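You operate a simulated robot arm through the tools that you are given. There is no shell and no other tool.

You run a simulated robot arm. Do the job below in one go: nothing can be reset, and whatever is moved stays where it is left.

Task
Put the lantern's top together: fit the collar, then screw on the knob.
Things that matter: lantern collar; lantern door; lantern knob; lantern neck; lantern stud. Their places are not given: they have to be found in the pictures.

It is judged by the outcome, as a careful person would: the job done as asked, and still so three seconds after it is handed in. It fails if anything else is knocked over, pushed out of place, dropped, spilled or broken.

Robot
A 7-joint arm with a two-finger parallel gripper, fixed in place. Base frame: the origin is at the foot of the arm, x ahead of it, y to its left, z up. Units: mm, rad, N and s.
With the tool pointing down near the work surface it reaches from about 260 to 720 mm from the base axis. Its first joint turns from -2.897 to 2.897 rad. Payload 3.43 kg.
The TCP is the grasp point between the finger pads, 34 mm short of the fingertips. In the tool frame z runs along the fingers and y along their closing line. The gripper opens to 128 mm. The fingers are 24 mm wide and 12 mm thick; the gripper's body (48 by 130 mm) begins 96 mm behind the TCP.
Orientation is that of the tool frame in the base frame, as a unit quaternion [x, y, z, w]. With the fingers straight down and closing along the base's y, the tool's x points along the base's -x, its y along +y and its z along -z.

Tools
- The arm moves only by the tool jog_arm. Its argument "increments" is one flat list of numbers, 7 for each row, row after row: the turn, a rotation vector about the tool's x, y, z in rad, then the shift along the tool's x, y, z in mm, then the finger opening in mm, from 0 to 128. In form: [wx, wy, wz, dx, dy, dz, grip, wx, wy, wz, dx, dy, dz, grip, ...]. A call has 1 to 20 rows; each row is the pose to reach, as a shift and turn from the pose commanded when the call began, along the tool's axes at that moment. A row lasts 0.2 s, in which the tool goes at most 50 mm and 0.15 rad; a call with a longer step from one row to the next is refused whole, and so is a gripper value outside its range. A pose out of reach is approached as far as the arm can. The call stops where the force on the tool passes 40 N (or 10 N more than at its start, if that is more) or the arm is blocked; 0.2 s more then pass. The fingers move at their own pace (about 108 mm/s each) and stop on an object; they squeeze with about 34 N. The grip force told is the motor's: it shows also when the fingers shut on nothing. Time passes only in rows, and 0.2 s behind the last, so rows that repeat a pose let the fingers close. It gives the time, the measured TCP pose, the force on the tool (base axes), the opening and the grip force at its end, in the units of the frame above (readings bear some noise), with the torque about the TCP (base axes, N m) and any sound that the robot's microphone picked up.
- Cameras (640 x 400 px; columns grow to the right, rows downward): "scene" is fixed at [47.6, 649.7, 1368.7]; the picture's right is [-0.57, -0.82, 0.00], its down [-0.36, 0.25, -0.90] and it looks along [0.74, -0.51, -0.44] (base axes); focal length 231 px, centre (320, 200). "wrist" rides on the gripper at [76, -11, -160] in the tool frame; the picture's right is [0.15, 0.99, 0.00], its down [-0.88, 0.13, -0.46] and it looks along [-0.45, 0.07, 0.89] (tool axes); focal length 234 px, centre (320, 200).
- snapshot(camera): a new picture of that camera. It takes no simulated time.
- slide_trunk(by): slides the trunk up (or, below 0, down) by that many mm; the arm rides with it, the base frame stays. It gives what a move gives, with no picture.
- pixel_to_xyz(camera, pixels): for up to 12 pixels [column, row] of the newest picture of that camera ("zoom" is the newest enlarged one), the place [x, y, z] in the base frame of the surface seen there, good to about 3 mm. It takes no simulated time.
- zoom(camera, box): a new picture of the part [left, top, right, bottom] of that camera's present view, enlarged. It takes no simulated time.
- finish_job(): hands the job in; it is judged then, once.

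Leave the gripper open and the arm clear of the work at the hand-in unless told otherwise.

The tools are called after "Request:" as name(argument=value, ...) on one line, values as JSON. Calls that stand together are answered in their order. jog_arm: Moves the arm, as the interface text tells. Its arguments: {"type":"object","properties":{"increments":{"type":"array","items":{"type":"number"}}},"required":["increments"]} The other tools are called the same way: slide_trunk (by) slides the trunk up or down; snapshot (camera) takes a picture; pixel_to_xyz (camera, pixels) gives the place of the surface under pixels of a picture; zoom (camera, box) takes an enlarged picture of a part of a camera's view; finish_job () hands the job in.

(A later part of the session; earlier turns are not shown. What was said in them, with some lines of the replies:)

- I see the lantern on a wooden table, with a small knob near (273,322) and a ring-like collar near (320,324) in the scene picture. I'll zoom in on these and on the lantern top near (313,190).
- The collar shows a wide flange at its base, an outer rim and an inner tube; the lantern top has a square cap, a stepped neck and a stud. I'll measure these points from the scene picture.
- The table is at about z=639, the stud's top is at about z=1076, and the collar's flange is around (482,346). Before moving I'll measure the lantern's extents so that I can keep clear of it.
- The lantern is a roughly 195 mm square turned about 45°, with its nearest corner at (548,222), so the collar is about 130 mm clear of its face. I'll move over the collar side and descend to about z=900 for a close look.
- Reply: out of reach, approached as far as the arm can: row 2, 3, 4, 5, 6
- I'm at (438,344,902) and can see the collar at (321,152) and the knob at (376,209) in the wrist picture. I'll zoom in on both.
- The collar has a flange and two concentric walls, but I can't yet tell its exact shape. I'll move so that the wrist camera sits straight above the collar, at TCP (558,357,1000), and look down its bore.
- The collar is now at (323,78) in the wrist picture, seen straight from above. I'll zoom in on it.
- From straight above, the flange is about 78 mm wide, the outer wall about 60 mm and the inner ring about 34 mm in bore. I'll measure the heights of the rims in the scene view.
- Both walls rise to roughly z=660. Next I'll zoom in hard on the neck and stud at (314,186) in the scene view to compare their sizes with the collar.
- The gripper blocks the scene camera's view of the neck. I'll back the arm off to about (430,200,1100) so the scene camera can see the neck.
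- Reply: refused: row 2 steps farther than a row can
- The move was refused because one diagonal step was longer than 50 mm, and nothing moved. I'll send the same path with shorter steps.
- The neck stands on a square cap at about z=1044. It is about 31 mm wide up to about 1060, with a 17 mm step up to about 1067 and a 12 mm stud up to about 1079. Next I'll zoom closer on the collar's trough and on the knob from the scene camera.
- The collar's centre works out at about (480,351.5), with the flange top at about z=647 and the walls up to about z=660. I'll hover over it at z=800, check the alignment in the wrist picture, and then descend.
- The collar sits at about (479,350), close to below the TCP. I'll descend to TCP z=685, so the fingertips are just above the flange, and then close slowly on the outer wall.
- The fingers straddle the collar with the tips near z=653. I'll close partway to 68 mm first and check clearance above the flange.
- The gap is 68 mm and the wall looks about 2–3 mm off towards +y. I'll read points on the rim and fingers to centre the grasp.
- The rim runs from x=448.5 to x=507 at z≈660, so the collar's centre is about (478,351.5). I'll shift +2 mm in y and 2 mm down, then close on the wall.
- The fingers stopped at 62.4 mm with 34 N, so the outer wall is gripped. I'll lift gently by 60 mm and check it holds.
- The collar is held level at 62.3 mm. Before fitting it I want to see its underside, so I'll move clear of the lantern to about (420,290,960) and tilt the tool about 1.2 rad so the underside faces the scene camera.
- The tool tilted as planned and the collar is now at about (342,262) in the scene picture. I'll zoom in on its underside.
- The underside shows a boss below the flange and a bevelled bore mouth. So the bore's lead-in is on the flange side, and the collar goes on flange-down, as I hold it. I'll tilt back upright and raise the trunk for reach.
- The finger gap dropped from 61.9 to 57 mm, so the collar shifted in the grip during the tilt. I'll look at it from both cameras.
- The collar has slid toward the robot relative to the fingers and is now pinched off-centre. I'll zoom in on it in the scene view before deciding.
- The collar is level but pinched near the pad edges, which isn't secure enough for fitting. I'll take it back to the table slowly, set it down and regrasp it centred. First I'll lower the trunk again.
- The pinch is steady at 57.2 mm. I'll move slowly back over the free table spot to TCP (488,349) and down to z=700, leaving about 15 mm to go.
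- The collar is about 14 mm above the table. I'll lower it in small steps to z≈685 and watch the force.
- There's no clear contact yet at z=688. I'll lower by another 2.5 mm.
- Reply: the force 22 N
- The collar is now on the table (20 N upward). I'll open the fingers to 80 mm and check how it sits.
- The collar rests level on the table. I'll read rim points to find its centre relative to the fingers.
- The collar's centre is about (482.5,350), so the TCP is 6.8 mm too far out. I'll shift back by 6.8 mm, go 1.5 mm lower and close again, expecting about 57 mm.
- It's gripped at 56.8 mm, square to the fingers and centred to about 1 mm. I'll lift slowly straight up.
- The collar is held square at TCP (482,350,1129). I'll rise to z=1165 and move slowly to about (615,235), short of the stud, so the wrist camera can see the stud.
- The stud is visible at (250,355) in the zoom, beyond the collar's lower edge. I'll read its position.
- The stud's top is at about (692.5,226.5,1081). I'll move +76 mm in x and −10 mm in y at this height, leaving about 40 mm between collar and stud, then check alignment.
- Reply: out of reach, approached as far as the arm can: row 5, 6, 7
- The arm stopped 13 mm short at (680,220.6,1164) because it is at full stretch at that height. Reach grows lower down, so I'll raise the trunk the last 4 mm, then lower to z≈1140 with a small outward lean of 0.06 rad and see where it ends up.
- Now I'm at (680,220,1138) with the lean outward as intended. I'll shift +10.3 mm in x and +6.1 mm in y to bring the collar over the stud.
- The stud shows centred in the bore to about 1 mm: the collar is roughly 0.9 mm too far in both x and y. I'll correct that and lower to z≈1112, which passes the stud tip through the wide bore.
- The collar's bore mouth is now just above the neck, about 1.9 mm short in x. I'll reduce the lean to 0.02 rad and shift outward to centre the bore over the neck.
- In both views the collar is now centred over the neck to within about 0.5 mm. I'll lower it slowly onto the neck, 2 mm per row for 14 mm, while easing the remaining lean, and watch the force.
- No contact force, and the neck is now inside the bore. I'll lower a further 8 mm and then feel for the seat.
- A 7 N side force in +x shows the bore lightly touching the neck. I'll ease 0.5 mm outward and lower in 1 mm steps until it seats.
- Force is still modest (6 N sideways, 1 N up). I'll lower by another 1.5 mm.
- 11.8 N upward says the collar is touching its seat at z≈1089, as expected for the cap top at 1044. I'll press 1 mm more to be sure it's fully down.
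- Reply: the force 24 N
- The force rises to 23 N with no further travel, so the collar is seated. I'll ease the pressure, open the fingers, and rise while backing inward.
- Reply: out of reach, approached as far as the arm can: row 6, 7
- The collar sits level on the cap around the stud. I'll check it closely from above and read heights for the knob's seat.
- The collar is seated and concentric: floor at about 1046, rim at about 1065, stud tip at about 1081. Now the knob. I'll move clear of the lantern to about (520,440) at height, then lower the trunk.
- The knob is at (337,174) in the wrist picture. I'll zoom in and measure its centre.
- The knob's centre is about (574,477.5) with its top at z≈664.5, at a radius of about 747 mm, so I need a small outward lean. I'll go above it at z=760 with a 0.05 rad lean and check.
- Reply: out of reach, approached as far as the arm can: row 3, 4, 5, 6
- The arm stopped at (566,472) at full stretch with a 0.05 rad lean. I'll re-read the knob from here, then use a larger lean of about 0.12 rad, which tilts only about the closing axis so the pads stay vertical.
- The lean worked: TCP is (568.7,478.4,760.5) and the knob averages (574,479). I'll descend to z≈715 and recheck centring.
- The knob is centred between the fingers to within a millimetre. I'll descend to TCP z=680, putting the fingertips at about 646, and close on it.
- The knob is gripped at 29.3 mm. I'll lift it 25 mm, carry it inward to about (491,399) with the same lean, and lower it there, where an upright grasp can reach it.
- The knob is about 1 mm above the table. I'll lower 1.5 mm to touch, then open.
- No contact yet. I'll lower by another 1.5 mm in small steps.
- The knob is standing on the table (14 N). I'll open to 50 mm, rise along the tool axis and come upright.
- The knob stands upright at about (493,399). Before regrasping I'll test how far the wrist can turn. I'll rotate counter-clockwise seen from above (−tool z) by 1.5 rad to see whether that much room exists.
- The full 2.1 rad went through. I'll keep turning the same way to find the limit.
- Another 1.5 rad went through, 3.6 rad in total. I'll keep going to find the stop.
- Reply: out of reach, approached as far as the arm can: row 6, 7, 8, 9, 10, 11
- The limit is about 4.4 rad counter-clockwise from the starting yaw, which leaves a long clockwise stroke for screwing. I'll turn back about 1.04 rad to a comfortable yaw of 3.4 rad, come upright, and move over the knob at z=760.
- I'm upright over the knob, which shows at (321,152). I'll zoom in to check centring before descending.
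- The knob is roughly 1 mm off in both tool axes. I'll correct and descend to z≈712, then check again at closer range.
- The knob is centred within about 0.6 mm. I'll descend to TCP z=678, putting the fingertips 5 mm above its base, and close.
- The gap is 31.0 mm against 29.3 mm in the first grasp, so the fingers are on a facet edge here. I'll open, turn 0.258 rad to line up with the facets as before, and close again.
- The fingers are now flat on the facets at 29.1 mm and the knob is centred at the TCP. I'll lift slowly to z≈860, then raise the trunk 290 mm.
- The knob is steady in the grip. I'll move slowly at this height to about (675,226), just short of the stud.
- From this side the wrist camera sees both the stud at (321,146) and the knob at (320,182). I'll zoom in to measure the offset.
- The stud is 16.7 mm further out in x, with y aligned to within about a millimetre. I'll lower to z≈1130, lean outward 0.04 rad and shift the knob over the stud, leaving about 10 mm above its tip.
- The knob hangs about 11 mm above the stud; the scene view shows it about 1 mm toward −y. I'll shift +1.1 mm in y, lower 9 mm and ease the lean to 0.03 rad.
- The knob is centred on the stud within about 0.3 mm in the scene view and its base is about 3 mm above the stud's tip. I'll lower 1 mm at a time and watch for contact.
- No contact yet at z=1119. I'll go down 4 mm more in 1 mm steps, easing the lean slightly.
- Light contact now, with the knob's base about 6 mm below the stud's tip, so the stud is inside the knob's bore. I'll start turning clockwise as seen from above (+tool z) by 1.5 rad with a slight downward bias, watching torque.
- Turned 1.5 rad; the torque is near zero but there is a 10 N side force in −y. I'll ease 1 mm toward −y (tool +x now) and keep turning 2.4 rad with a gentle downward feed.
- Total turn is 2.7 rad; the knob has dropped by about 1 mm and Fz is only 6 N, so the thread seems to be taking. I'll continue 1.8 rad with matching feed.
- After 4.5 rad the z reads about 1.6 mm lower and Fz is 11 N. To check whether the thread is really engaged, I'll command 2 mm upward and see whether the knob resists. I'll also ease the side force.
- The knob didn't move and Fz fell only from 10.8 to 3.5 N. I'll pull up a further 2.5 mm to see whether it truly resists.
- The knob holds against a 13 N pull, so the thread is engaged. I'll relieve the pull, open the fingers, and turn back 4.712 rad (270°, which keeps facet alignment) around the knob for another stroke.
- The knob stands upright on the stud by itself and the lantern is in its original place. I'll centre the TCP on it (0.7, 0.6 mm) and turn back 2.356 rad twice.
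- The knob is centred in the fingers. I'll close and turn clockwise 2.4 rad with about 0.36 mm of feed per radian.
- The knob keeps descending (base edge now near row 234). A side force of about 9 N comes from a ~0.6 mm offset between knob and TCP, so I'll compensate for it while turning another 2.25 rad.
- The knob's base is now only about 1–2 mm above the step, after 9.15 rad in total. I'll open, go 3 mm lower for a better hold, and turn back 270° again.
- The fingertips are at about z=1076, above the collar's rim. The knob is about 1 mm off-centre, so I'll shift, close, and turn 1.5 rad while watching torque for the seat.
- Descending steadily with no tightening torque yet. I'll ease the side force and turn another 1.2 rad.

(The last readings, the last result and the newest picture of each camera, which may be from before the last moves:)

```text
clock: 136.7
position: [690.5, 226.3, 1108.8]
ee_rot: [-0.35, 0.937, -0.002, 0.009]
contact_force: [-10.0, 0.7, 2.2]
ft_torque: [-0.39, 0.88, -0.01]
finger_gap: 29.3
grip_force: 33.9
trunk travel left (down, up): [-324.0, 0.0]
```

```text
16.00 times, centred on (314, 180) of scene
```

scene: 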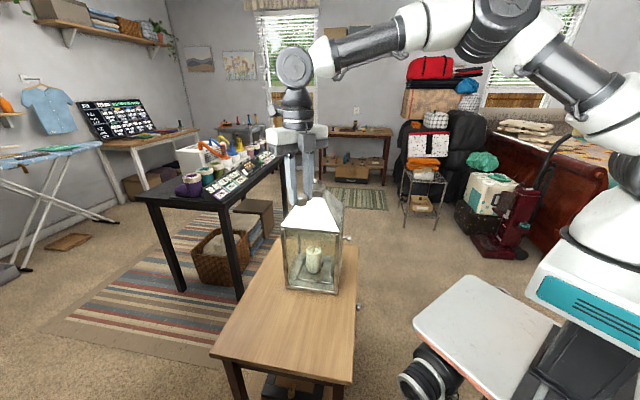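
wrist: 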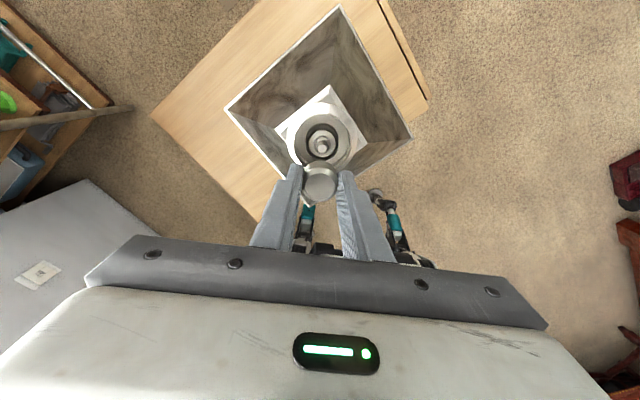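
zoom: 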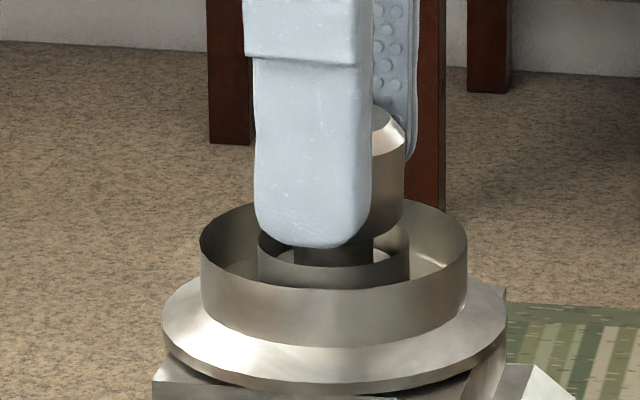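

Still no tightening torque (z-torque ≈ 0), but 10 N sideways in −x. I'll compensate for the offset and turn a further 1.95 rad.

Request:
jog_arm(increments=[0, 0, 0, 0.8, 0.76, 0, 20, 0, 0, 0.15, 0.74, 0.86, 0.06, 20, 0, 0, 0.3, 0.68, 0.95, 0.12, 20, 0, 0, 0.45, 0.61, 1.05, 0.19, 20, 0, 0, 0.6, 0.55, 1.14, 0.25, 20, 0, 0, 0.75, 0.48, 1.24, 0.31, 20, 0, 0, 0.9, 0.42, 1.33, 0.37, 20, 0, 0, 1.05, 0.34, 1.38, 0.44, 20, 0, 0, 1.2, 0.23, 1.38, 0.5, 20, 0, 0, 1.35, 0.12, 1.38, 0.56, 20, 0, 0, 1.5, 0.01, 1.38, 0.62, 20, 0, 0, 1.65, -0.1, 1.38, 0.68, 20, 0, 0, 1.8, -0.21, 1.38, 0.74, 20, 0, 0, 1.95, -0.32, 1.38, 0.8, 20, 0, 0, 1.95, -0.32, 1.38, 0.8, 20])

Request:
zoom(camera="scene", box=[298, 170, 330, 190])

```text
clock: 139.9
position: [692.0, 227.3, 1109.3]
ee_rot: [0.578, 0.816, 0.007, 0.008]
contact_force: [-3.7, 4.5, 1.6]
ft_torque: [0.46, 0.59, -0.01]
finger_gap: 29.2
grip_force: 33.3
trunk travel left (down, up): [-324.0, 0.0]
```

```text
16.00 times, centred on (314, 180) of scene
```

zoom: 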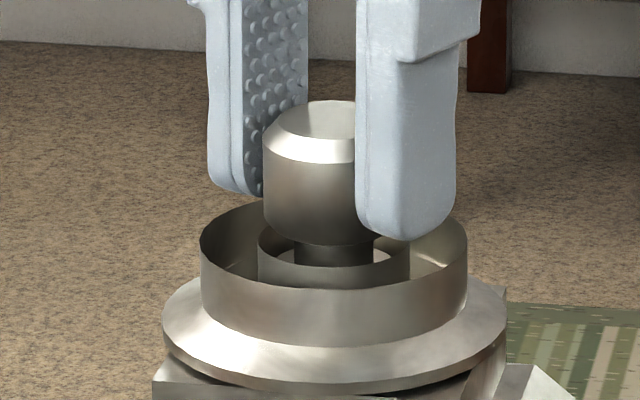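

The knob's base is now at about z≈1070.6, with roughly 3–4 mm left to the step at about 2.1 mm per turn. I'll open, turn back 270° and take another stroke.

Request:
jog_arm(increments=[0, 0, 0, 0, 0, 0, 36, 0, 0, 0, 0, 0, 0, 50, 0, 0, 0, 0, 0, 0, 50, 0, 0, -0.1473, 0, 0, 0, 50, 0, 0, -0.2945, 0, 0, 0, 50, 0, 0, -0.4418, 0, 0, 0, 50, 0, 0, -0.589, 0, 0, 0, 50, 0, 0, -0.7363, 0, 0, 0, 50, 0, 0, -0.8836, 0, 0, 0, 50, 0, 0, -1.0308, 0, 0, 0, 50, 0, 0, -1.1781, 0, 0, 0, 50, 0, 0, -1.3254, 0, 0, 0, 50, 0, 0, -1.4726, 0, 0, 0, 50, 0, 0, -1.6199, 0, 0, 0, 50, 0, 0, -1.7671, 0, 0, 0, 50, 0, 0, -1.9144, 0, 0, 0, 50, 0, 0, -2.0617, 0, 0, 0, 50, 0, 0, -2.2089, 0, 0, 0, 50, 0, 0, -2.3562, 0, 0, 0, 50])

Request:
jog_arm(increments=[0, 0, -0.1473, 0, 0, 0, 50, 0, 0, -0.2945, 0, 0, 0, 50, 0, 0, -0.4418, 0, 0, 0, 50, 0, 0, -0.589, 0, 0, 0, 50, 0, 0, -0.7363, 0, 0, 0, 50, 0, 0, -0.8836, 0, 0, 0, 50, 0, 0, -1.0308, 0, 0, 0, 50, 0, 0, -1.1781, 0, 0, 0, 50, 0, 0, -1.3254, 0, 0, 0, 50, 0, 0, -1.4726, 0, 0, 0, 50, 0, 0, -1.6199, 0, 0, 0, 50, 0, 0, -1.7671, 0, 0, 0, 50, 0, 0, -1.9144, 0, 0, 0, 50, 0, 0, -2.0617, 0, 0, 0, 50, 0, 0, -2.2089, 0, 0, 0, 50, 0, 0, -2.3562, 0, 0, 0, 50, 0, 0, -2.3562, 0, 0, 0, 50])

Request:
zoom(camera="wrist", box=[272, 130, 368, 210])

Request:
zoom(camera="scene", box=[298, 170, 330, 190])

```text
clock: 143.9
position: [692.7, 226.1, 1108.6]
ee_rot: [-0.534, 0.845, -0.005, 0.009]
contact_force: [-0.5, 0.0, -0.4]
ft_torque: [0.0, 0.0, 0.01]
finger_gap: 50.1
grip_force: 0.0
trunk travel left (down, up): [-324.0, 0.0]
```

```text
clock: 147.4
position: [695.4, 209.3, 1104.5]
ee_rot: [0.989, 0.144, 0.01, 0.022]
contact_force: [-0.4, 13.1, 7.5]
ft_torque: [0.58, 0.2, -0.14]
finger_gap: 57.0
grip_force: 6.2
trunk travel left (down, up): [-324.0, 0.0]
stopped in row 17: the force on the tool passed its limit at 57 N (the readings are from after the stop); the commanded pose is now the measured one
```

```text
5.00 times, centred on (320, 170) of wrist
```

zoom: 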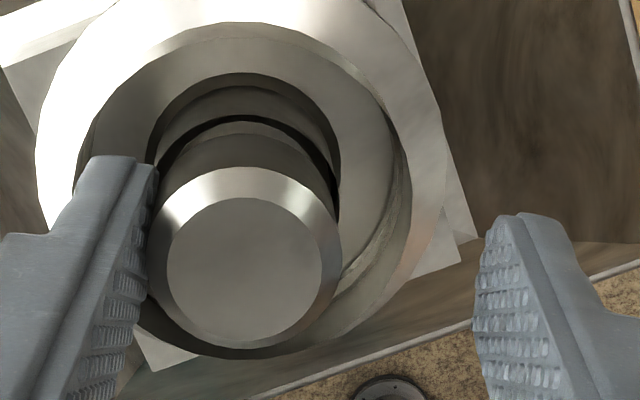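

```text
16.00 times, centred on (314, 180) of scene
```

zoom: 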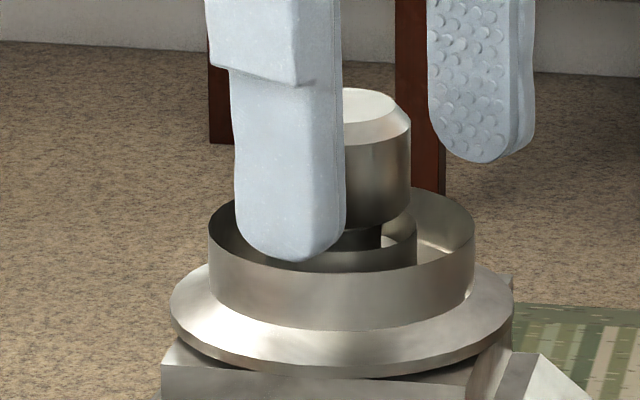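

The last part of the back-turn ran into the wrist's joint limit: the TCP slewed to y=209 and a finger pushed on the knob, with a 57 N peak before it stopped. I need to unload it at once, so I'll move slowly back +17.5 mm in y and slightly up while turning 0.13 rad off the limit.

Request:
jog_arm(increments=[0.0046, 0.0003, 0.0146, 0.22, -1.94, -0.59, 57, 0.009, 0.0007, 0.029, 0.44, -3.87, -1.18, 57, 0.0137, 0.001, 0.044, 0.66, -5.81, -1.76, 57, 0.018, 0.0013, 0.058, 0.88, -7.75, -2.35, 57, 0.023, 0.0017, 0.073, 1.1, -9.68, -2.94, 57, 0.027, 0.002, 0.087, 1.32, -11.62, -3.53, 57, 0.032, 0.0023, 0.102, 1.54, -13.56, -4.11, 57, 0.0365, 0.0027, 0.116, 1.76, -15.49, -4.7, 57, 0.041, 0.003, 0.131, 1.98, -17.43, -5.29, 57, 0.041, 0.003, 0.131, 1.98, -17.43, -5.29, 57])

Request:
zoom(camera="scene", box=[298, 170, 330, 190])

Request:
snapshot(camera="scene")

Request:
zoom(camera="wrist", box=[272, 130, 368, 210])

```text
clock: 149.6
position: [693.7, 222.6, 1108.0]
ee_rot: [0.997, 0.078, 0.01, 0.005]
contact_force: [0.2, 0.5, 1.1]
ft_torque: [0.0, 0.0, 0.0]
finger_gap: 56.9
grip_force: 0.1
trunk travel left (down, up): [-324.0, 0.0]
```

```text
16.00 times, centred on (314, 180) of scene
```

zoom: 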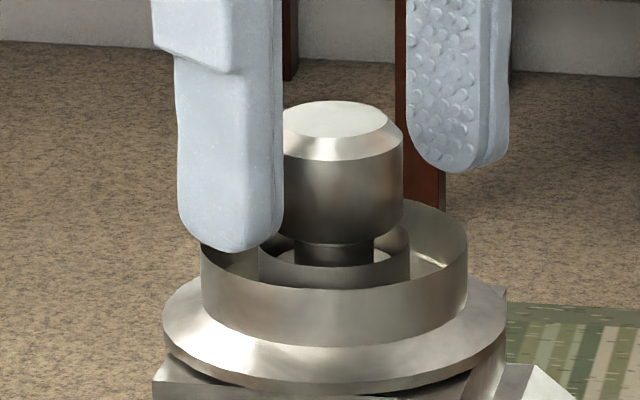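

```text
taken
```

scene: 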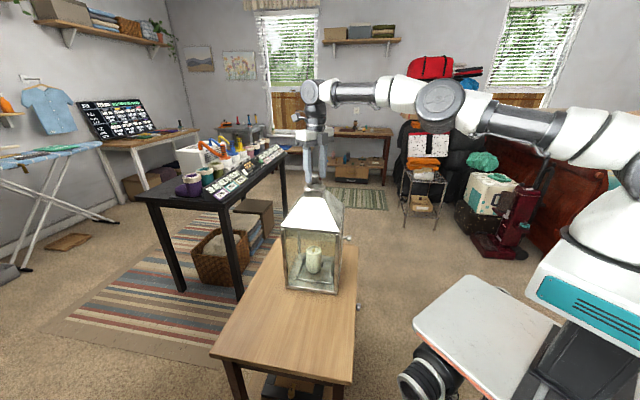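

```text
5.00 times, centred on (320, 170) of wrist
```

zoom: 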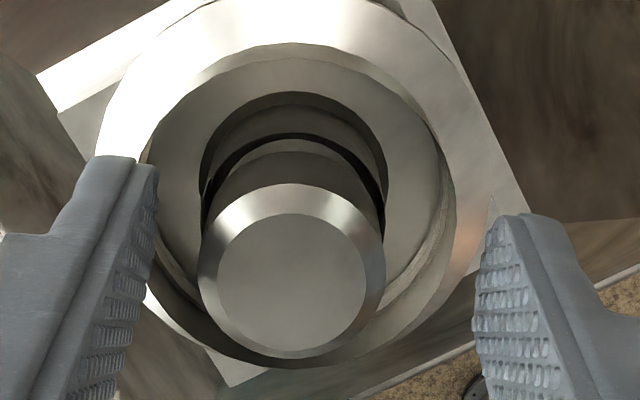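

The lantern has settled back exactly where it was: flange, cap edge and roof show at the same pixels as before. I'll shift about 4.7 mm to re-centre on the knob and turn 0.6 rad further from the limit, to a facet-aligned yaw.

Request:
jog_arm(increments=[0.002, 0, 0, -0.25, -1.2, 0, 57, 0.004, 0, 0, -0.5, -2.4, 0, 57, 0.006, 0, 0, -0.75, -3.5, 0, 57, 0.008, 0, 0, -1.0, -4.7, 0, 57, 0.008, 0, 0.15, -1.0, -4.7, 0, 57, 0.008, 0, 0.3, -1.0, -4.7, 0, 57, 0.008, 0, 0.45, -1.0, -4.7, 0, 57, 0.008, 0, 0.6, -1.0, -4.7, 0, 57, 0.008, 0, 0.6, -1.0, -4.7, 0, 57])

Request:
zoom(camera="wrist", box=[272, 130, 368, 210])

Request:
zoom(camera="scene", box=[264, 175, 376, 300])

```text
clock: 151.6
position: [692.6, 227.1, 1107.6]
ee_rot: [0.975, -0.221, 0.01, -0.004]
contact_force: [-0.9, -0.3, 0.0]
ft_torque: [0.01, 0.02, 0.01]
finger_gap: 57.1
grip_force: 0.0
trunk travel left (down, up): [-324.0, 0.0]
```

```text
5.00 times, centred on (320, 170) of wrist
```

zoom: 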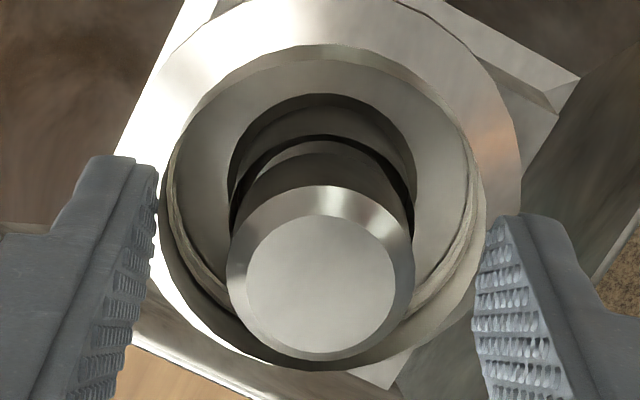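

```text
3.20 times, centred on (320, 238) of scene
```

zoom: 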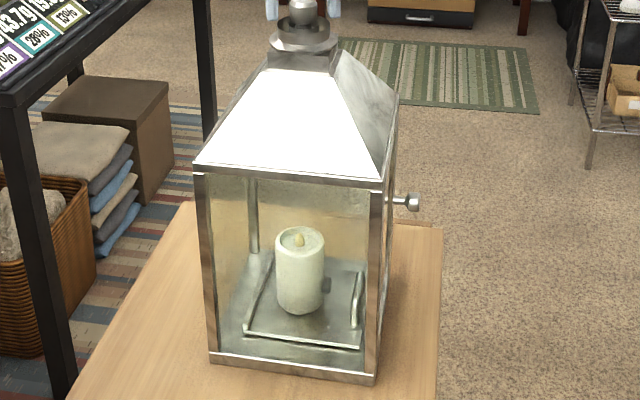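

The lantern, door knob and candle are all exactly where they started, and the knob is centred. I'll close and check the facet alignment by the gap.

Request:
jog_arm(increments=[0, 0, 0, -0.2, 0, 0, 45, 0, 0, 0, -0.2, 0, 0, 32, 0, 0, 0, -0.2, 0, 0, 20, 0, 0, 0, -0.2, 0, 0, 20])

```text
clock: 152.6
position: [692.0, 226.0, 1108.2]
ee_rot: [0.975, -0.221, 0.009, -0.002]
contact_force: [-0.4, -1.5, -0.2]
ft_torque: [-0.13, 0.04, -0.01]
finger_gap: 30.3
grip_force: 34.0
trunk travel left (down, up): [-324.0, 0.0]
```

The gap of 30.3 mm is only about 6° off the facets, which is fine. I'll turn 2.0 rad clockwise with 0.33 mm/rad feed.

Request:
jog_arm(increments=[0, 0, 0.15, 0, 0, 0.05, 20, 0, 0, 0.3, 0, 0, 0.1, 20, 0, 0, 0.45, 0, 0, 0.15, 20, 0, 0, 0.6, 0, 0, 0.2, 20, 0, 0, 0.75, 0, 0, 0.25, 20, 0, 0, 0.9, 0, 0, 0.3, 20, 0, 0, 1.05, 0, 0, 0.35, 20, 0, 0, 1.2, 0, 0, 0.4, 20, 0, 0, 1.35, 0, 0, 0.45, 20, 0, 0, 1.5, 0, 0, 0.5, 20, 0, 0, 1.65, 0, 0, 0.54, 20, 0, 0, 1.8, 0, 0, 0.6, 20, 0, 0, 1.95, 0, 0, 0.64, 20, 0, 0, 1.95, 0, 0, 0.64, 20])

Request:
zoom(camera="scene", box=[298, 170, 330, 190])

```text
clock: 155.6
position: [691.2, 227.2, 1107.7]
ee_rot: [-0.365, 0.931, -0.004, 0.009]
contact_force: [2.3, -1.6, 0.9]
ft_torque: [-0.35, 0.44, -0.02]
finger_gap: 30.0
grip_force: 33.6
trunk travel left (down, up): [-324.0, 0.0]
```

```text
16.00 times, centred on (314, 180) of scene
```

zoom: 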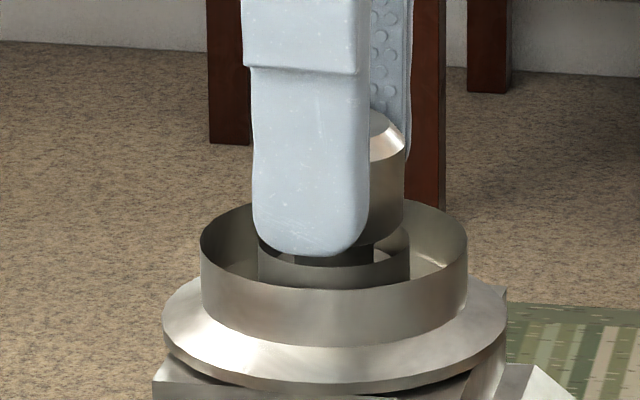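

Forces are low and the knob is still descending. I'll turn another 2.05 rad.

Request:
jog_arm(increments=[0, 0, 0.15, 0, 0, 0.05, 20, 0, 0, 0.3, 0, 0, 0.1, 20, 0, 0, 0.45, 0, 0, 0.15, 20, 0, 0, 0.6, 0, 0, 0.2, 20, 0, 0, 0.75, 0, 0, 0.25, 20, 0, 0, 0.9, 0, 0, 0.3, 20, 0, 0, 1.05, 0, 0, 0.35, 20, 0, 0, 1.2, 0, 0, 0.4, 20, 0, 0, 1.35, 0, 0, 0.45, 20, 0, 0, 1.5, 0, 0, 0.5, 20, 0, 0, 1.65, 0, 0, 0.54, 20, 0, 0, 1.8, 0, 0, 0.6, 20, 0, 0, 1.95, 0, 0, 0.64, 20, 0, 0, 2.05, 0, 0, 0.67, 20, 0, 0, 2.05, 0, 0, 0.67, 20])

Request:
zoom(camera="scene", box=[298, 170, 330, 190])

```text
clock: 158.8
position: [693.0, 226.9, 1105.3]
ee_rot: [0.607, 0.795, 0.006, 0.008]
contact_force: [2.8, -1.1, 0.0]
ft_torque: [-0.05, 0.19, -0.01]
finger_gap: 29.3
grip_force: 34.3
trunk travel left (down, up): [-324.0, 0.0]
```

```text
16.00 times, centred on (314, 180) of scene
```

zoom: 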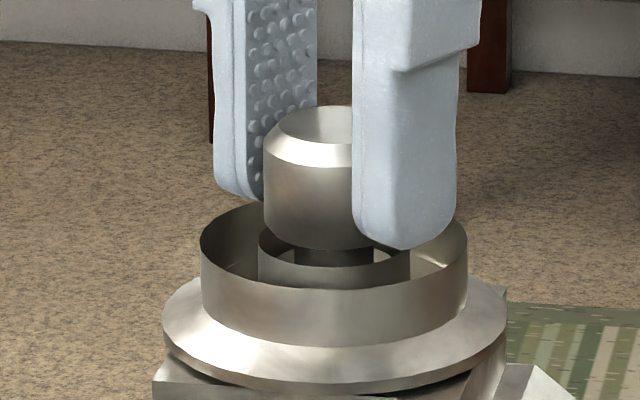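

The knob has dropped another ~1.2 mm (gap 29.3 mm, square on the facets). I'll open and turn back 225° (3.927 rad) this time, which stays well clear of the joint limit.

Request:
jog_arm(increments=[0, 0, 0, 0, 0, 0, 36, 0, 0, 0, 0, 0, 0, 52, 0, 0, 0, 0, 0, 0, 52, 0, 0, -0.14, 0, 0, 0, 52, 0, 0, -0.28, 0, 0, 0, 52, 0, 0, -0.42, 0, 0, 0, 52, 0, 0, -0.56, 0, 0, 0, 52, 0, 0, -0.7, 0, 0, 0, 52, 0, 0, -0.84, 0, 0, 0, 52, 0, 0, -0.98, 0, 0, 0, 52, 0, 0, -1.12, 0, 0, 0, 52, 0, 0, -1.26, 0, 0, 0, 52, 0, 0, -1.4, 0, 0, 0, 52, 0, 0, -1.54, 0, 0, 0, 52, 0, 0, -1.68, 0, 0, 0, 52, 0, 0, -1.82, 0, 0, 0, 52, 0, 0, -1.9635, 0, 0, 0, 52])

Request:
jog_arm(increments=[0, 0, -0.14, 0, 0, 0, 52, 0, 0, -0.28, 0, 0, 0, 52, 0, 0, -0.42, 0, 0, 0, 52, 0, 0, -0.56, 0, 0, 0, 52, 0, 0, -0.7, 0, 0, 0, 52, 0, 0, -0.84, 0, 0, 0, 52, 0, 0, -0.98, 0, 0, 0, 52, 0, 0, -1.12, 0, 0, 0, 52, 0, 0, -1.26, 0, 0, 0, 52, 0, 0, -1.4, 0, 0, 0, 52, 0, 0, -1.54, 0, 0, 0, 52, 0, 0, -1.68, 0, 0, 0, 52, 0, 0, -1.82, 0, 0, 0, 52, 0, 0, -1.9635, 0, 0, 0, 52, 0, 0, -1.9635, 0, 0, 0, 52])

Request:
zoom(camera="wrist", box=[272, 130, 368, 210])

Request:
zoom(camera="scene", box=[298, 170, 330, 190])

```text
clock: 162.4
position: [691.7, 225.6, 1106.0]
ee_rot: [-0.324, 0.946, -0.004, 0.009]
contact_force: [0.7, 0.2, -0.7]
ft_torque: [0.01, -0.01, -0.02]
finger_gap: 52.3
grip_force: 0.0
trunk travel left (down, up): [-324.0, 0.0]
```

```text
clock: 165.6
position: [692.8, 226.1, 1106.6]
ee_rot: [0.967, -0.255, 0.009, -0.002]
contact_force: [0.4, -0.5, -0.3]
ft_torque: [0.02, 0.02, -0.03]
finger_gap: 52.2
grip_force: 0.0
trunk travel left (down, up): [-324.0, 0.0]
```

```text
5.00 times, centred on (320, 170) of wrist
```

zoom: 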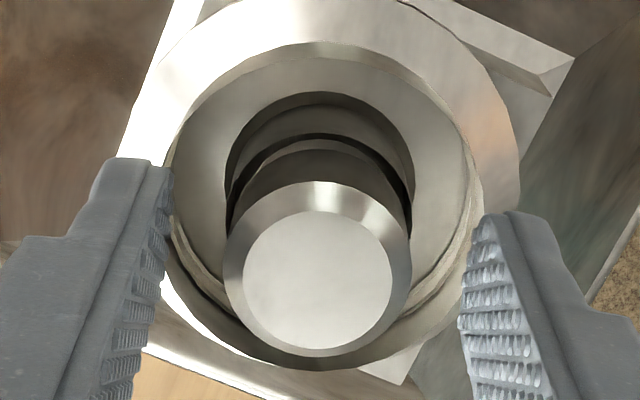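

```text
16.00 times, centred on (314, 180) of scene
```

zoom: 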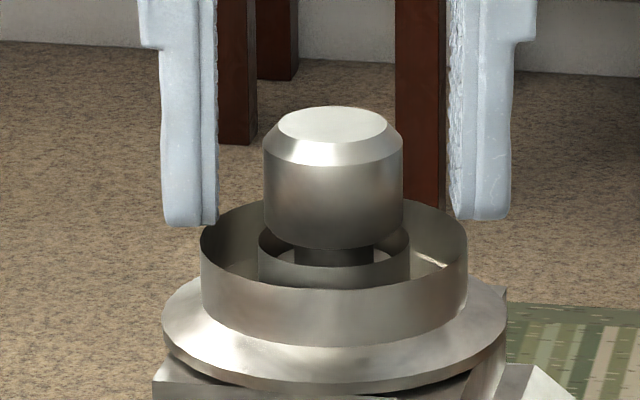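

About 2.4 mm remain between the knob's base and the step. I'll centre by half a millimetre, close, and turn 1.95 rad.

Request:
jog_arm(increments=[0, 0, 0, 0.5, -0.4, 0, 40, 0, 0, 0, 0.5, -0.4, 0, 28, 0, 0, 0, 0.5, -0.4, 0, 20, 0, 0, 0, 0.5, -0.4, 0, 20, 0, 0, 0.15, 0.5, -0.4, 0.05, 20, 0, 0, 0.3, 0.5, -0.4, 0.1, 20, 0, 0, 0.45, 0.5, -0.4, 0.15, 20, 0, 0, 0.6, 0.5, -0.4, 0.2, 20, 0, 0, 0.75, 0.5, -0.4, 0.25, 20, 0, 0, 0.9, 0.5, -0.4, 0.3, 20, 0, 0, 1.05, 0.5, -0.4, 0.35, 20, 0, 0, 1.2, 0.5, -0.4, 0.4, 20, 0, 0, 1.35, 0.5, -0.4, 0.45, 20, 0, 0, 1.5, 0.5, -0.4, 0.5, 20, 0, 0, 1.65, 0.5, -0.4, 0.54, 20, 0, 0, 1.8, 0.5, -0.4, 0.6, 20, 0, 0, 1.95, 0.5, -0.4, 0.64, 20, 0, 0, 1.95, 0.5, -0.4, 0.64, 20])

Request:
zoom(camera="scene", box=[298, 170, 330, 190])

```text
clock: 169.4
position: [692.9, 225.3, 1105.6]
ee_rot: [-0.331, 0.944, -0.003, 0.01]
contact_force: [-6.8, -4.4, -2.2]
ft_torque: [-0.43, 0.72, 0.01]
finger_gap: 29.5
grip_force: 33.7
trunk travel left (down, up): [-324.0, 0.0]
```

```text
16.00 times, centred on (314, 180) of scene
```

zoom: 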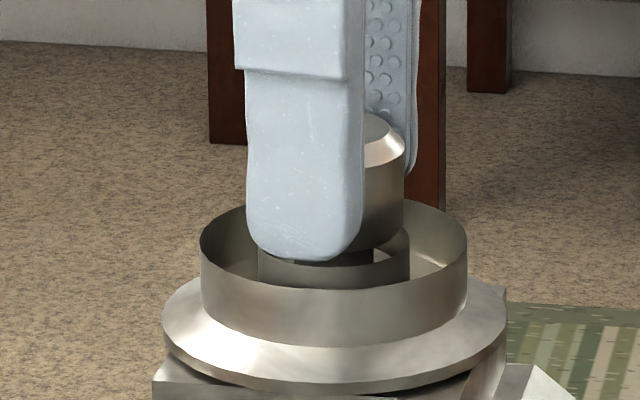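

Turning freely; 8 N sideways. I'll compensate for the offset and turn another 1.95 rad, watching for seating torque.

Request:
jog_arm(increments=[0, 0, 0, 0.94, 0.11, 0, 20, 0, 0, 0.15, 0.94, 0.19, 0.05, 20, 0, 0, 0.3, 0.94, 0.27, 0.1, 20, 0, 0, 0.45, 0.94, 0.36, 0.15, 20, 0, 0, 0.6, 0.94, 0.44, 0.2, 20, 0, 0, 0.75, 0.93, 0.52, 0.25, 20, 0, 0, 0.9, 0.93, 0.6, 0.3, 20, 0, 0, 1.05, 0.9, 0.66, 0.35, 20, 0, 0, 1.2, 0.83, 0.71, 0.4, 20, 0, 0, 1.35, 0.76, 0.75, 0.45, 20, 0, 0, 1.5, 0.69, 0.8, 0.5, 20, 0, 0, 1.65, 0.62, 0.85, 0.54, 20, 0, 0, 1.8, 0.55, 0.9, 0.6, 20, 0, 0, 1.95, 0.48, 0.94, 0.64, 20, 0, 0, 1.95, 0.48, 0.94, 0.64, 20])

Request:
zoom(camera="scene", box=[298, 170, 330, 190])

```text
clock: 172.6
position: [692.3, 228.6, 1105.2]
ee_rot: [0.596, 0.803, 0.007, 0.007]
contact_force: [3.1, 5.6, 0.6]
ft_torque: [0.28, 0.04, 0.45]
finger_gap: 31.2
grip_force: 33.9
trunk travel left (down, up): [-324.0, 0.0]
```

```text
16.00 times, centred on (314, 180) of scene
```

zoom: 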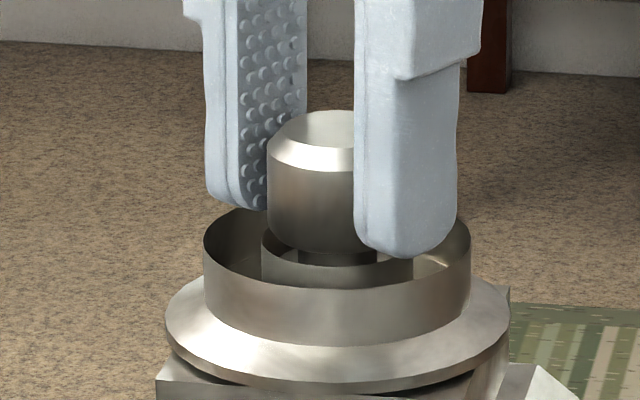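

There is now 0.45 N·m of resisting torque about z and the gap grew to 31.2 mm: the fingers are starting to ride over the facets because the knob has stopped turning. I'll release and look at how it sits.

Request:
jog_arm(increments=[0, 0, 0, 0, 0, 0, 36, 0, 0, 0, 0, 0, 0, 52, 0, 0, 0, 0, 0, 0, 52])

Request:
zoom(camera="scene", box=[298, 170, 330, 190])

Request:
zoom(camera="scene", box=[305, 176, 325, 189])

Request:
zoom(camera="wrist", box=[272, 130, 368, 210])

```text
clock: 173.4
position: [692.3, 226.1, 1106.3]
ee_rot: [0.596, 0.803, 0.007, 0.009]
contact_force: [-0.1, -0.6, -0.2]
ft_torque: [0.0, 0.0, 0.02]
finger_gap: 51.8
grip_force: 0.2
trunk travel left (down, up): [-324.0, 0.0]
```

```text
16.00 times, centred on (314, 180) of scene
```

zoom: 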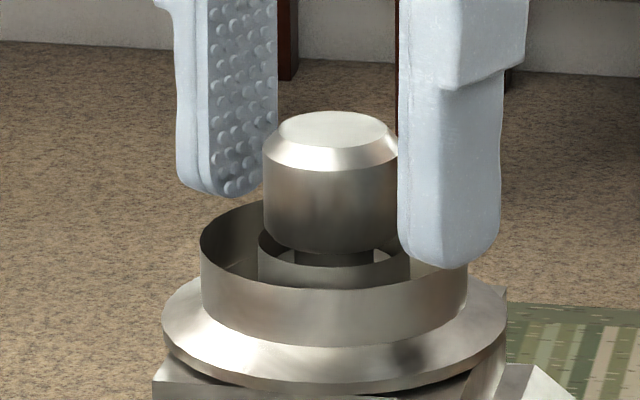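

```text
16.00 times, centred on (315, 182) of scene
```

zoom: 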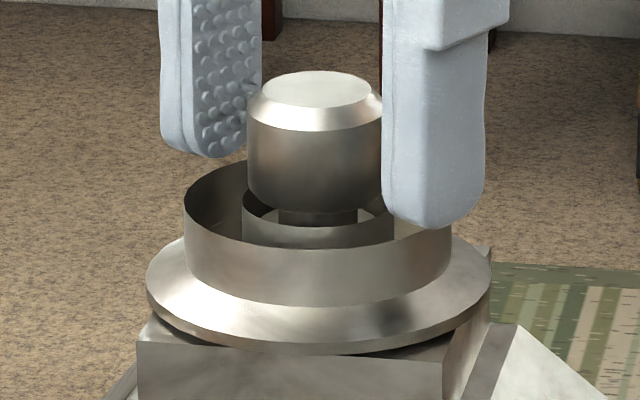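

```text
5.00 times, centred on (320, 170) of wrist
```

zoom: 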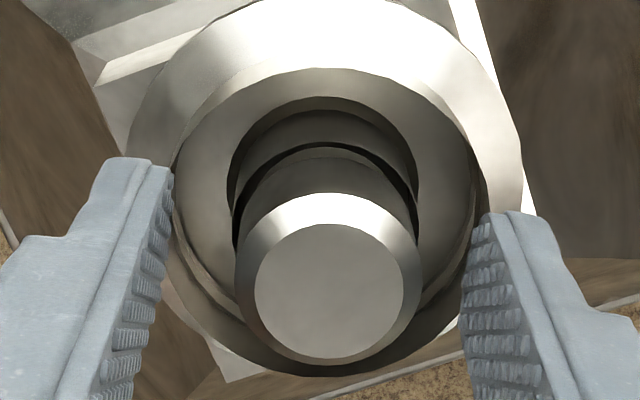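

The knob stands straight and low over the step. I'll measure its height.

Request:
zoom(camera="scene", box=[298, 170, 330, 190])

Request:
pixel_to_xyz(camera="zoom", pixels=[[333, 128], [320, 125], [345, 130], [333, 175], [333, 200], [333, 225], [333, 240], [333, 248], [333, 258], [333, 262], [333, 300], [333, 275]])

```text
16.00 times, centred on (314, 180) of scene
```

zoom: 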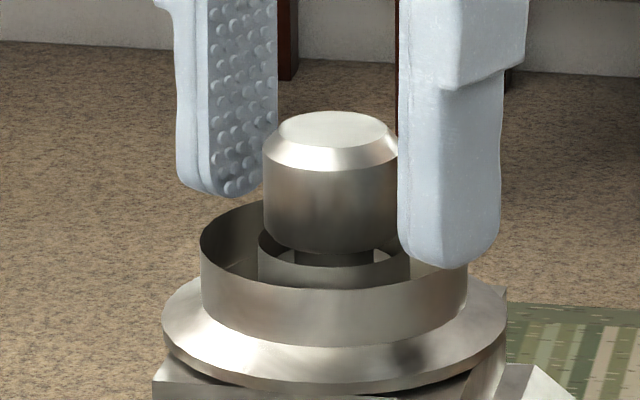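

```text
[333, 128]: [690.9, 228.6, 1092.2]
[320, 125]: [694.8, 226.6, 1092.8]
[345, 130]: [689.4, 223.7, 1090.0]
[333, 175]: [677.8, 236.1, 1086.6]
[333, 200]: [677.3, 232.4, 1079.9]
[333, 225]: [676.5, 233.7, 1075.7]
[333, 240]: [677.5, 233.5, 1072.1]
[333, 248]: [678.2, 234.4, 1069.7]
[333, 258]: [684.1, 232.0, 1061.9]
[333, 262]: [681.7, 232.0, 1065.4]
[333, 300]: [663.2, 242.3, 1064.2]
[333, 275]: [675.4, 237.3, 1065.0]
```

The knob's top is at about z=1092 and its base at about 1067, i.e. on the step. To be certain, I'll turn back 1.93 rad, regrip on the facets, and check for firm resistance with a small extra turn.

Request:
jog_arm(increments=[0, 0, -0.14, 0, 0, 0, 52, 0, 0, -0.28, 0, 0, 0, 52, 0, 0, -0.42, 0, 0, 0, 52, 0, 0, -0.56, 0, 0, 0, 52, 0, 0, -0.7, 0, 0, 0, 52, 0, 0, -0.84, 0, 0, 0, 52, 0, 0, -0.98, 0, 0, 0, 52, 0, 0, -1.12, 0, 0, 0, 52, 0, 0, -1.26, 0, 0, 0, 52, 0, 0, -1.4, 0, 0, 0, 52, 0, 0, -1.54, 0, 0, 0, 52, 0, 0, -1.68, 0, 0, 0, 52, 0, 0, -1.82, 0, 0, 0, 52, 0, 0, -1.93, 0, 0, 0, 52, 0, 0, -1.93, 0, 0, 0, 52])

Request:
zoom(camera="wrist", box=[272, 130, 368, 210])

```text
clock: 176.6
position: [691.6, 228.0, 1105.5]
ee_rot: [-0.322, 0.947, -0.003, 0.01]
contact_force: [1.3, -0.3, 0.2]
ft_torque: [-0.01, 0.0, -0.02]
finger_gap: 52.0
grip_force: 0.1
trunk travel left (down, up): [-324.0, 0.0]
```

```text
5.00 times, centred on (320, 170) of wrist
```

zoom: 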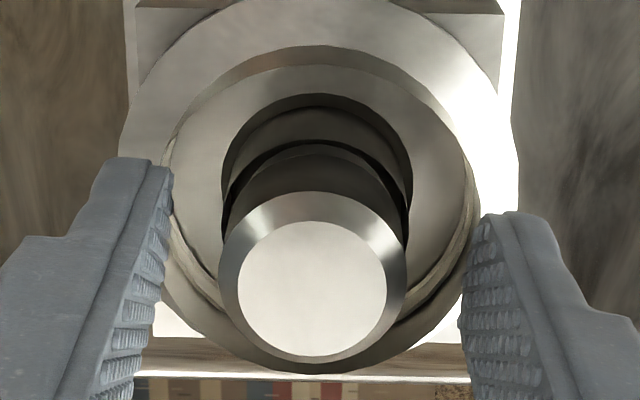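

Comparing the two views, the knob is at about (−0.8, −1.5) mm from the tool axis. I'll centre on it, close, and make a small extra turn of 0.45 rad to test.

Request:
jog_arm(increments=[0, 0, 0, -0.77, -1.5, 0, 52, 0, 0, 0, -0.77, -1.5, 0, 40, 0, 0, 0, -0.77, -1.5, 0, 28, 0, 0, 0, -0.77, -1.5, 0, 20, 0, 0, 0, -0.77, -1.5, 0, 20])

Request:
jog_arm(increments=[0, 0, 0.1, 0, 0, 0, 20, 0, 0, 0.2, 0, 0, 0, 20, 0, 0, 0.3, 0, 0, 0, 20, 0, 0, 0.3, 0, 0, 0, 20])

```text
clock: 177.8
position: [692.6, 226.9, 1106.1]
ee_rot: [-0.321, 0.947, -0.004, 0.011]
contact_force: [-3.2, 1.5, 2.1]
ft_torque: [0.09, 0.13, -0.06]
finger_gap: 29.4
grip_force: 34.3
trunk travel left (down, up): [-324.0, 0.0]
```

```text
clock: 178.8
position: [692.6, 226.7, 1105.3]
ee_rot: [-0.175, 0.984, -0.002, 0.01]
contact_force: [-3.2, 2.7, 0.8]
ft_torque: [0.11, 0.15, 0.49]
finger_gap: 31.0
grip_force: 33.7
trunk travel left (down, up): [-324.0, 0.0]
```

The gap went from 29.4 to 31.0 mm with 0.49 N·m while the knob stayed put, so it's tight on its seat. I'll open to 70 mm, rise and back away inward.

Request:
jog_arm(increments=[0, 0, 0, 0, 0, 0, 36, 0, 0, 0, 0, 0, 0, 52, 0, 0, 0, 0, 0, 0, 70, 0, 0, 0, 0, 0, 0, 70, 0, 0, 0, 0, 0, -6, 70, 0, 0, 0, 2, 0, -14, 70, 0, 0, 0, 6, 0, -24, 70, 0, 0, 0, 12, 0, -36, 70, 0, 0, 0, 25, 0, -50, 70, 0, 0, 0, 45, 0, -65, 70, 0, 0, 0, 75, 0, -80, 70, 0, 0, 0, 110, 0, -85, 70, 0, 0, 0, 110, 0, -85, 70])

Request:
snapshot(camera="scene")

Request:
zoom(camera="scene", box=[298, 170, 330, 190])

Request:
snapshot(camera="wrist")

```text
clock: 181.6
position: [588.8, 188.3, 1189.1]
ee_rot: [-0.176, 0.984, -0.001, 0.01]
contact_force: [0.0, 0.2, -0.7]
ft_torque: [0.01, -0.01, 0.02]
finger_gap: 70.0
grip_force: 0.1
trunk travel left (down, up): [-324.0, 0.0]
```

```text
taken
```

scene: 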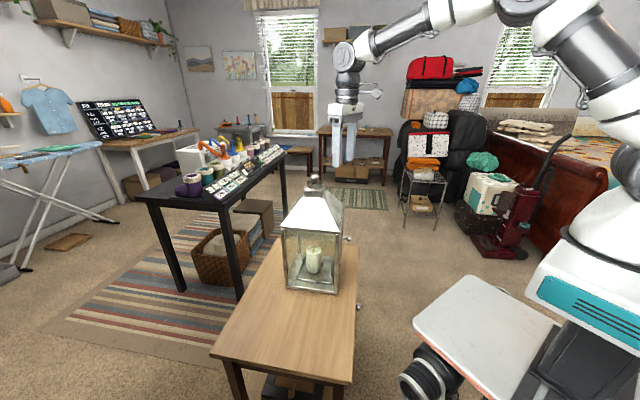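

```text
16.00 times, centred on (314, 180) of scene
```

zoom: 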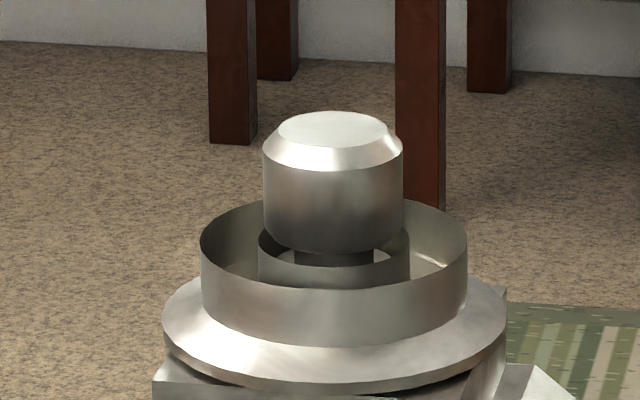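

```text
taken
```

wrist: 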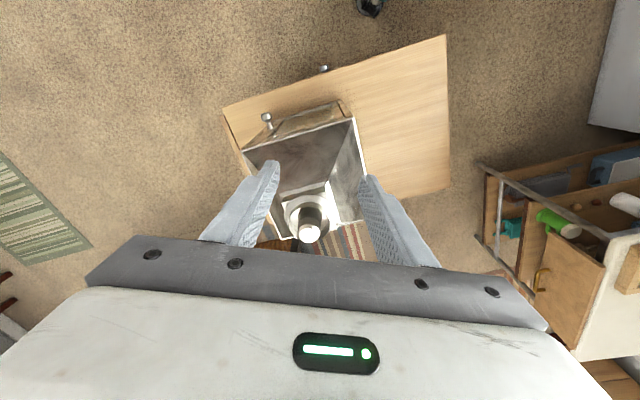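

Collar and knob are both in place, level and upright, and the lantern and door haven't moved. I'll back the arm further away, then do a last check.

Request:
jog_arm(increments=[0, 0, 0, 30, 0, 0, 80, 0, 0, 0, 65, 0, 0, 90, 0, 0, 0, 100, 0, 0, 100, 0, 0, 0, 130, 0, 0, 100, 0, 0, 0, 130, 0, 0, 100])

Request:
zoom(camera="scene", box=[264, 175, 376, 300])

Request:
zoom(camera="scene", box=[298, 172, 330, 192])

Request:
zoom(camera="wrist", box=[200, 60, 440, 240])

```text
clock: 182.8
position: [465.8, 142.5, 1185.8]
ee_rot: [-0.176, 0.984, -0.002, 0.01]
contact_force: [0.5, 0.1, -0.5]
ft_torque: [0.0, 0.0, -0.02]
finger_gap: 100.2
grip_force: 0.2
trunk travel left (down, up): [-324.0, 0.0]
```

```text
3.20 times, centred on (320, 238) of scene
```

zoom: 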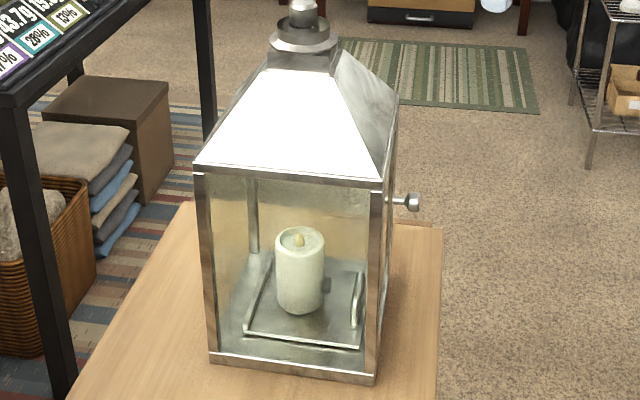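

```text
16.00 times, centred on (314, 182) of scene
```

zoom: 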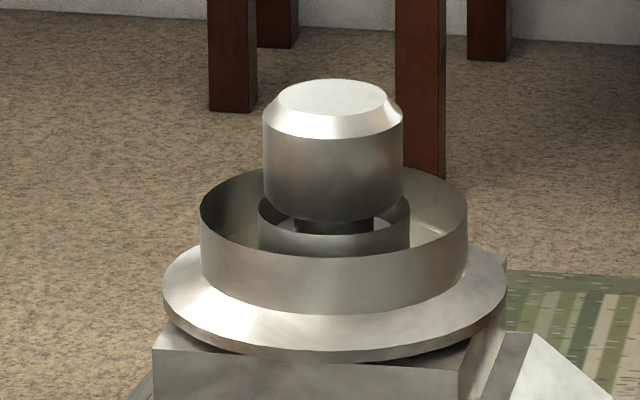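

```text
2.22 times, centred on (320, 150) of wrist
```

zoom: 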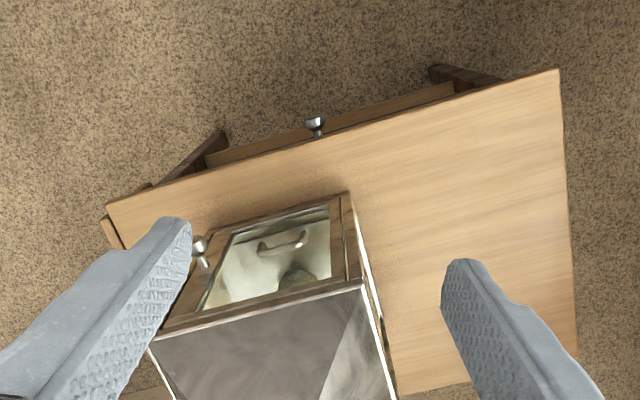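

The collar sits level on the cap around the neck and the knob is tight on the stud. The door is closed, the lantern stands where it was, and the arm is clear with the gripper open. Handing in.

Request:
finish_job()

```text
The job is handed in.
```

The lantern's top is together: the collar is seated over the neck, and the knob is screwed tight onto the stud. I've handed it in, but no verdict came back.

- **Collar:** It went on flange-down, because its underside has the bevelled opening that guides it onto the neck. It sits level on the cap. It shifted in the gripper on the first lift, so I set it back on the table and gripped it again before fitting it.
- **Knob:** I turned it clockwise about three and a half turns, until it stopped turning at about 0.5 N·m. Its base rests on the step of the neck.
- **Bump while screwing:** During one regrip the wrist reached its joint limit, and a finger pushed the knob sideways with up to 57 N. The lantern tipped slightly, then settled back. Pictures taken afterwards show it in its starting position with the door closed.

The gripper is open and the arm is clear of the work.
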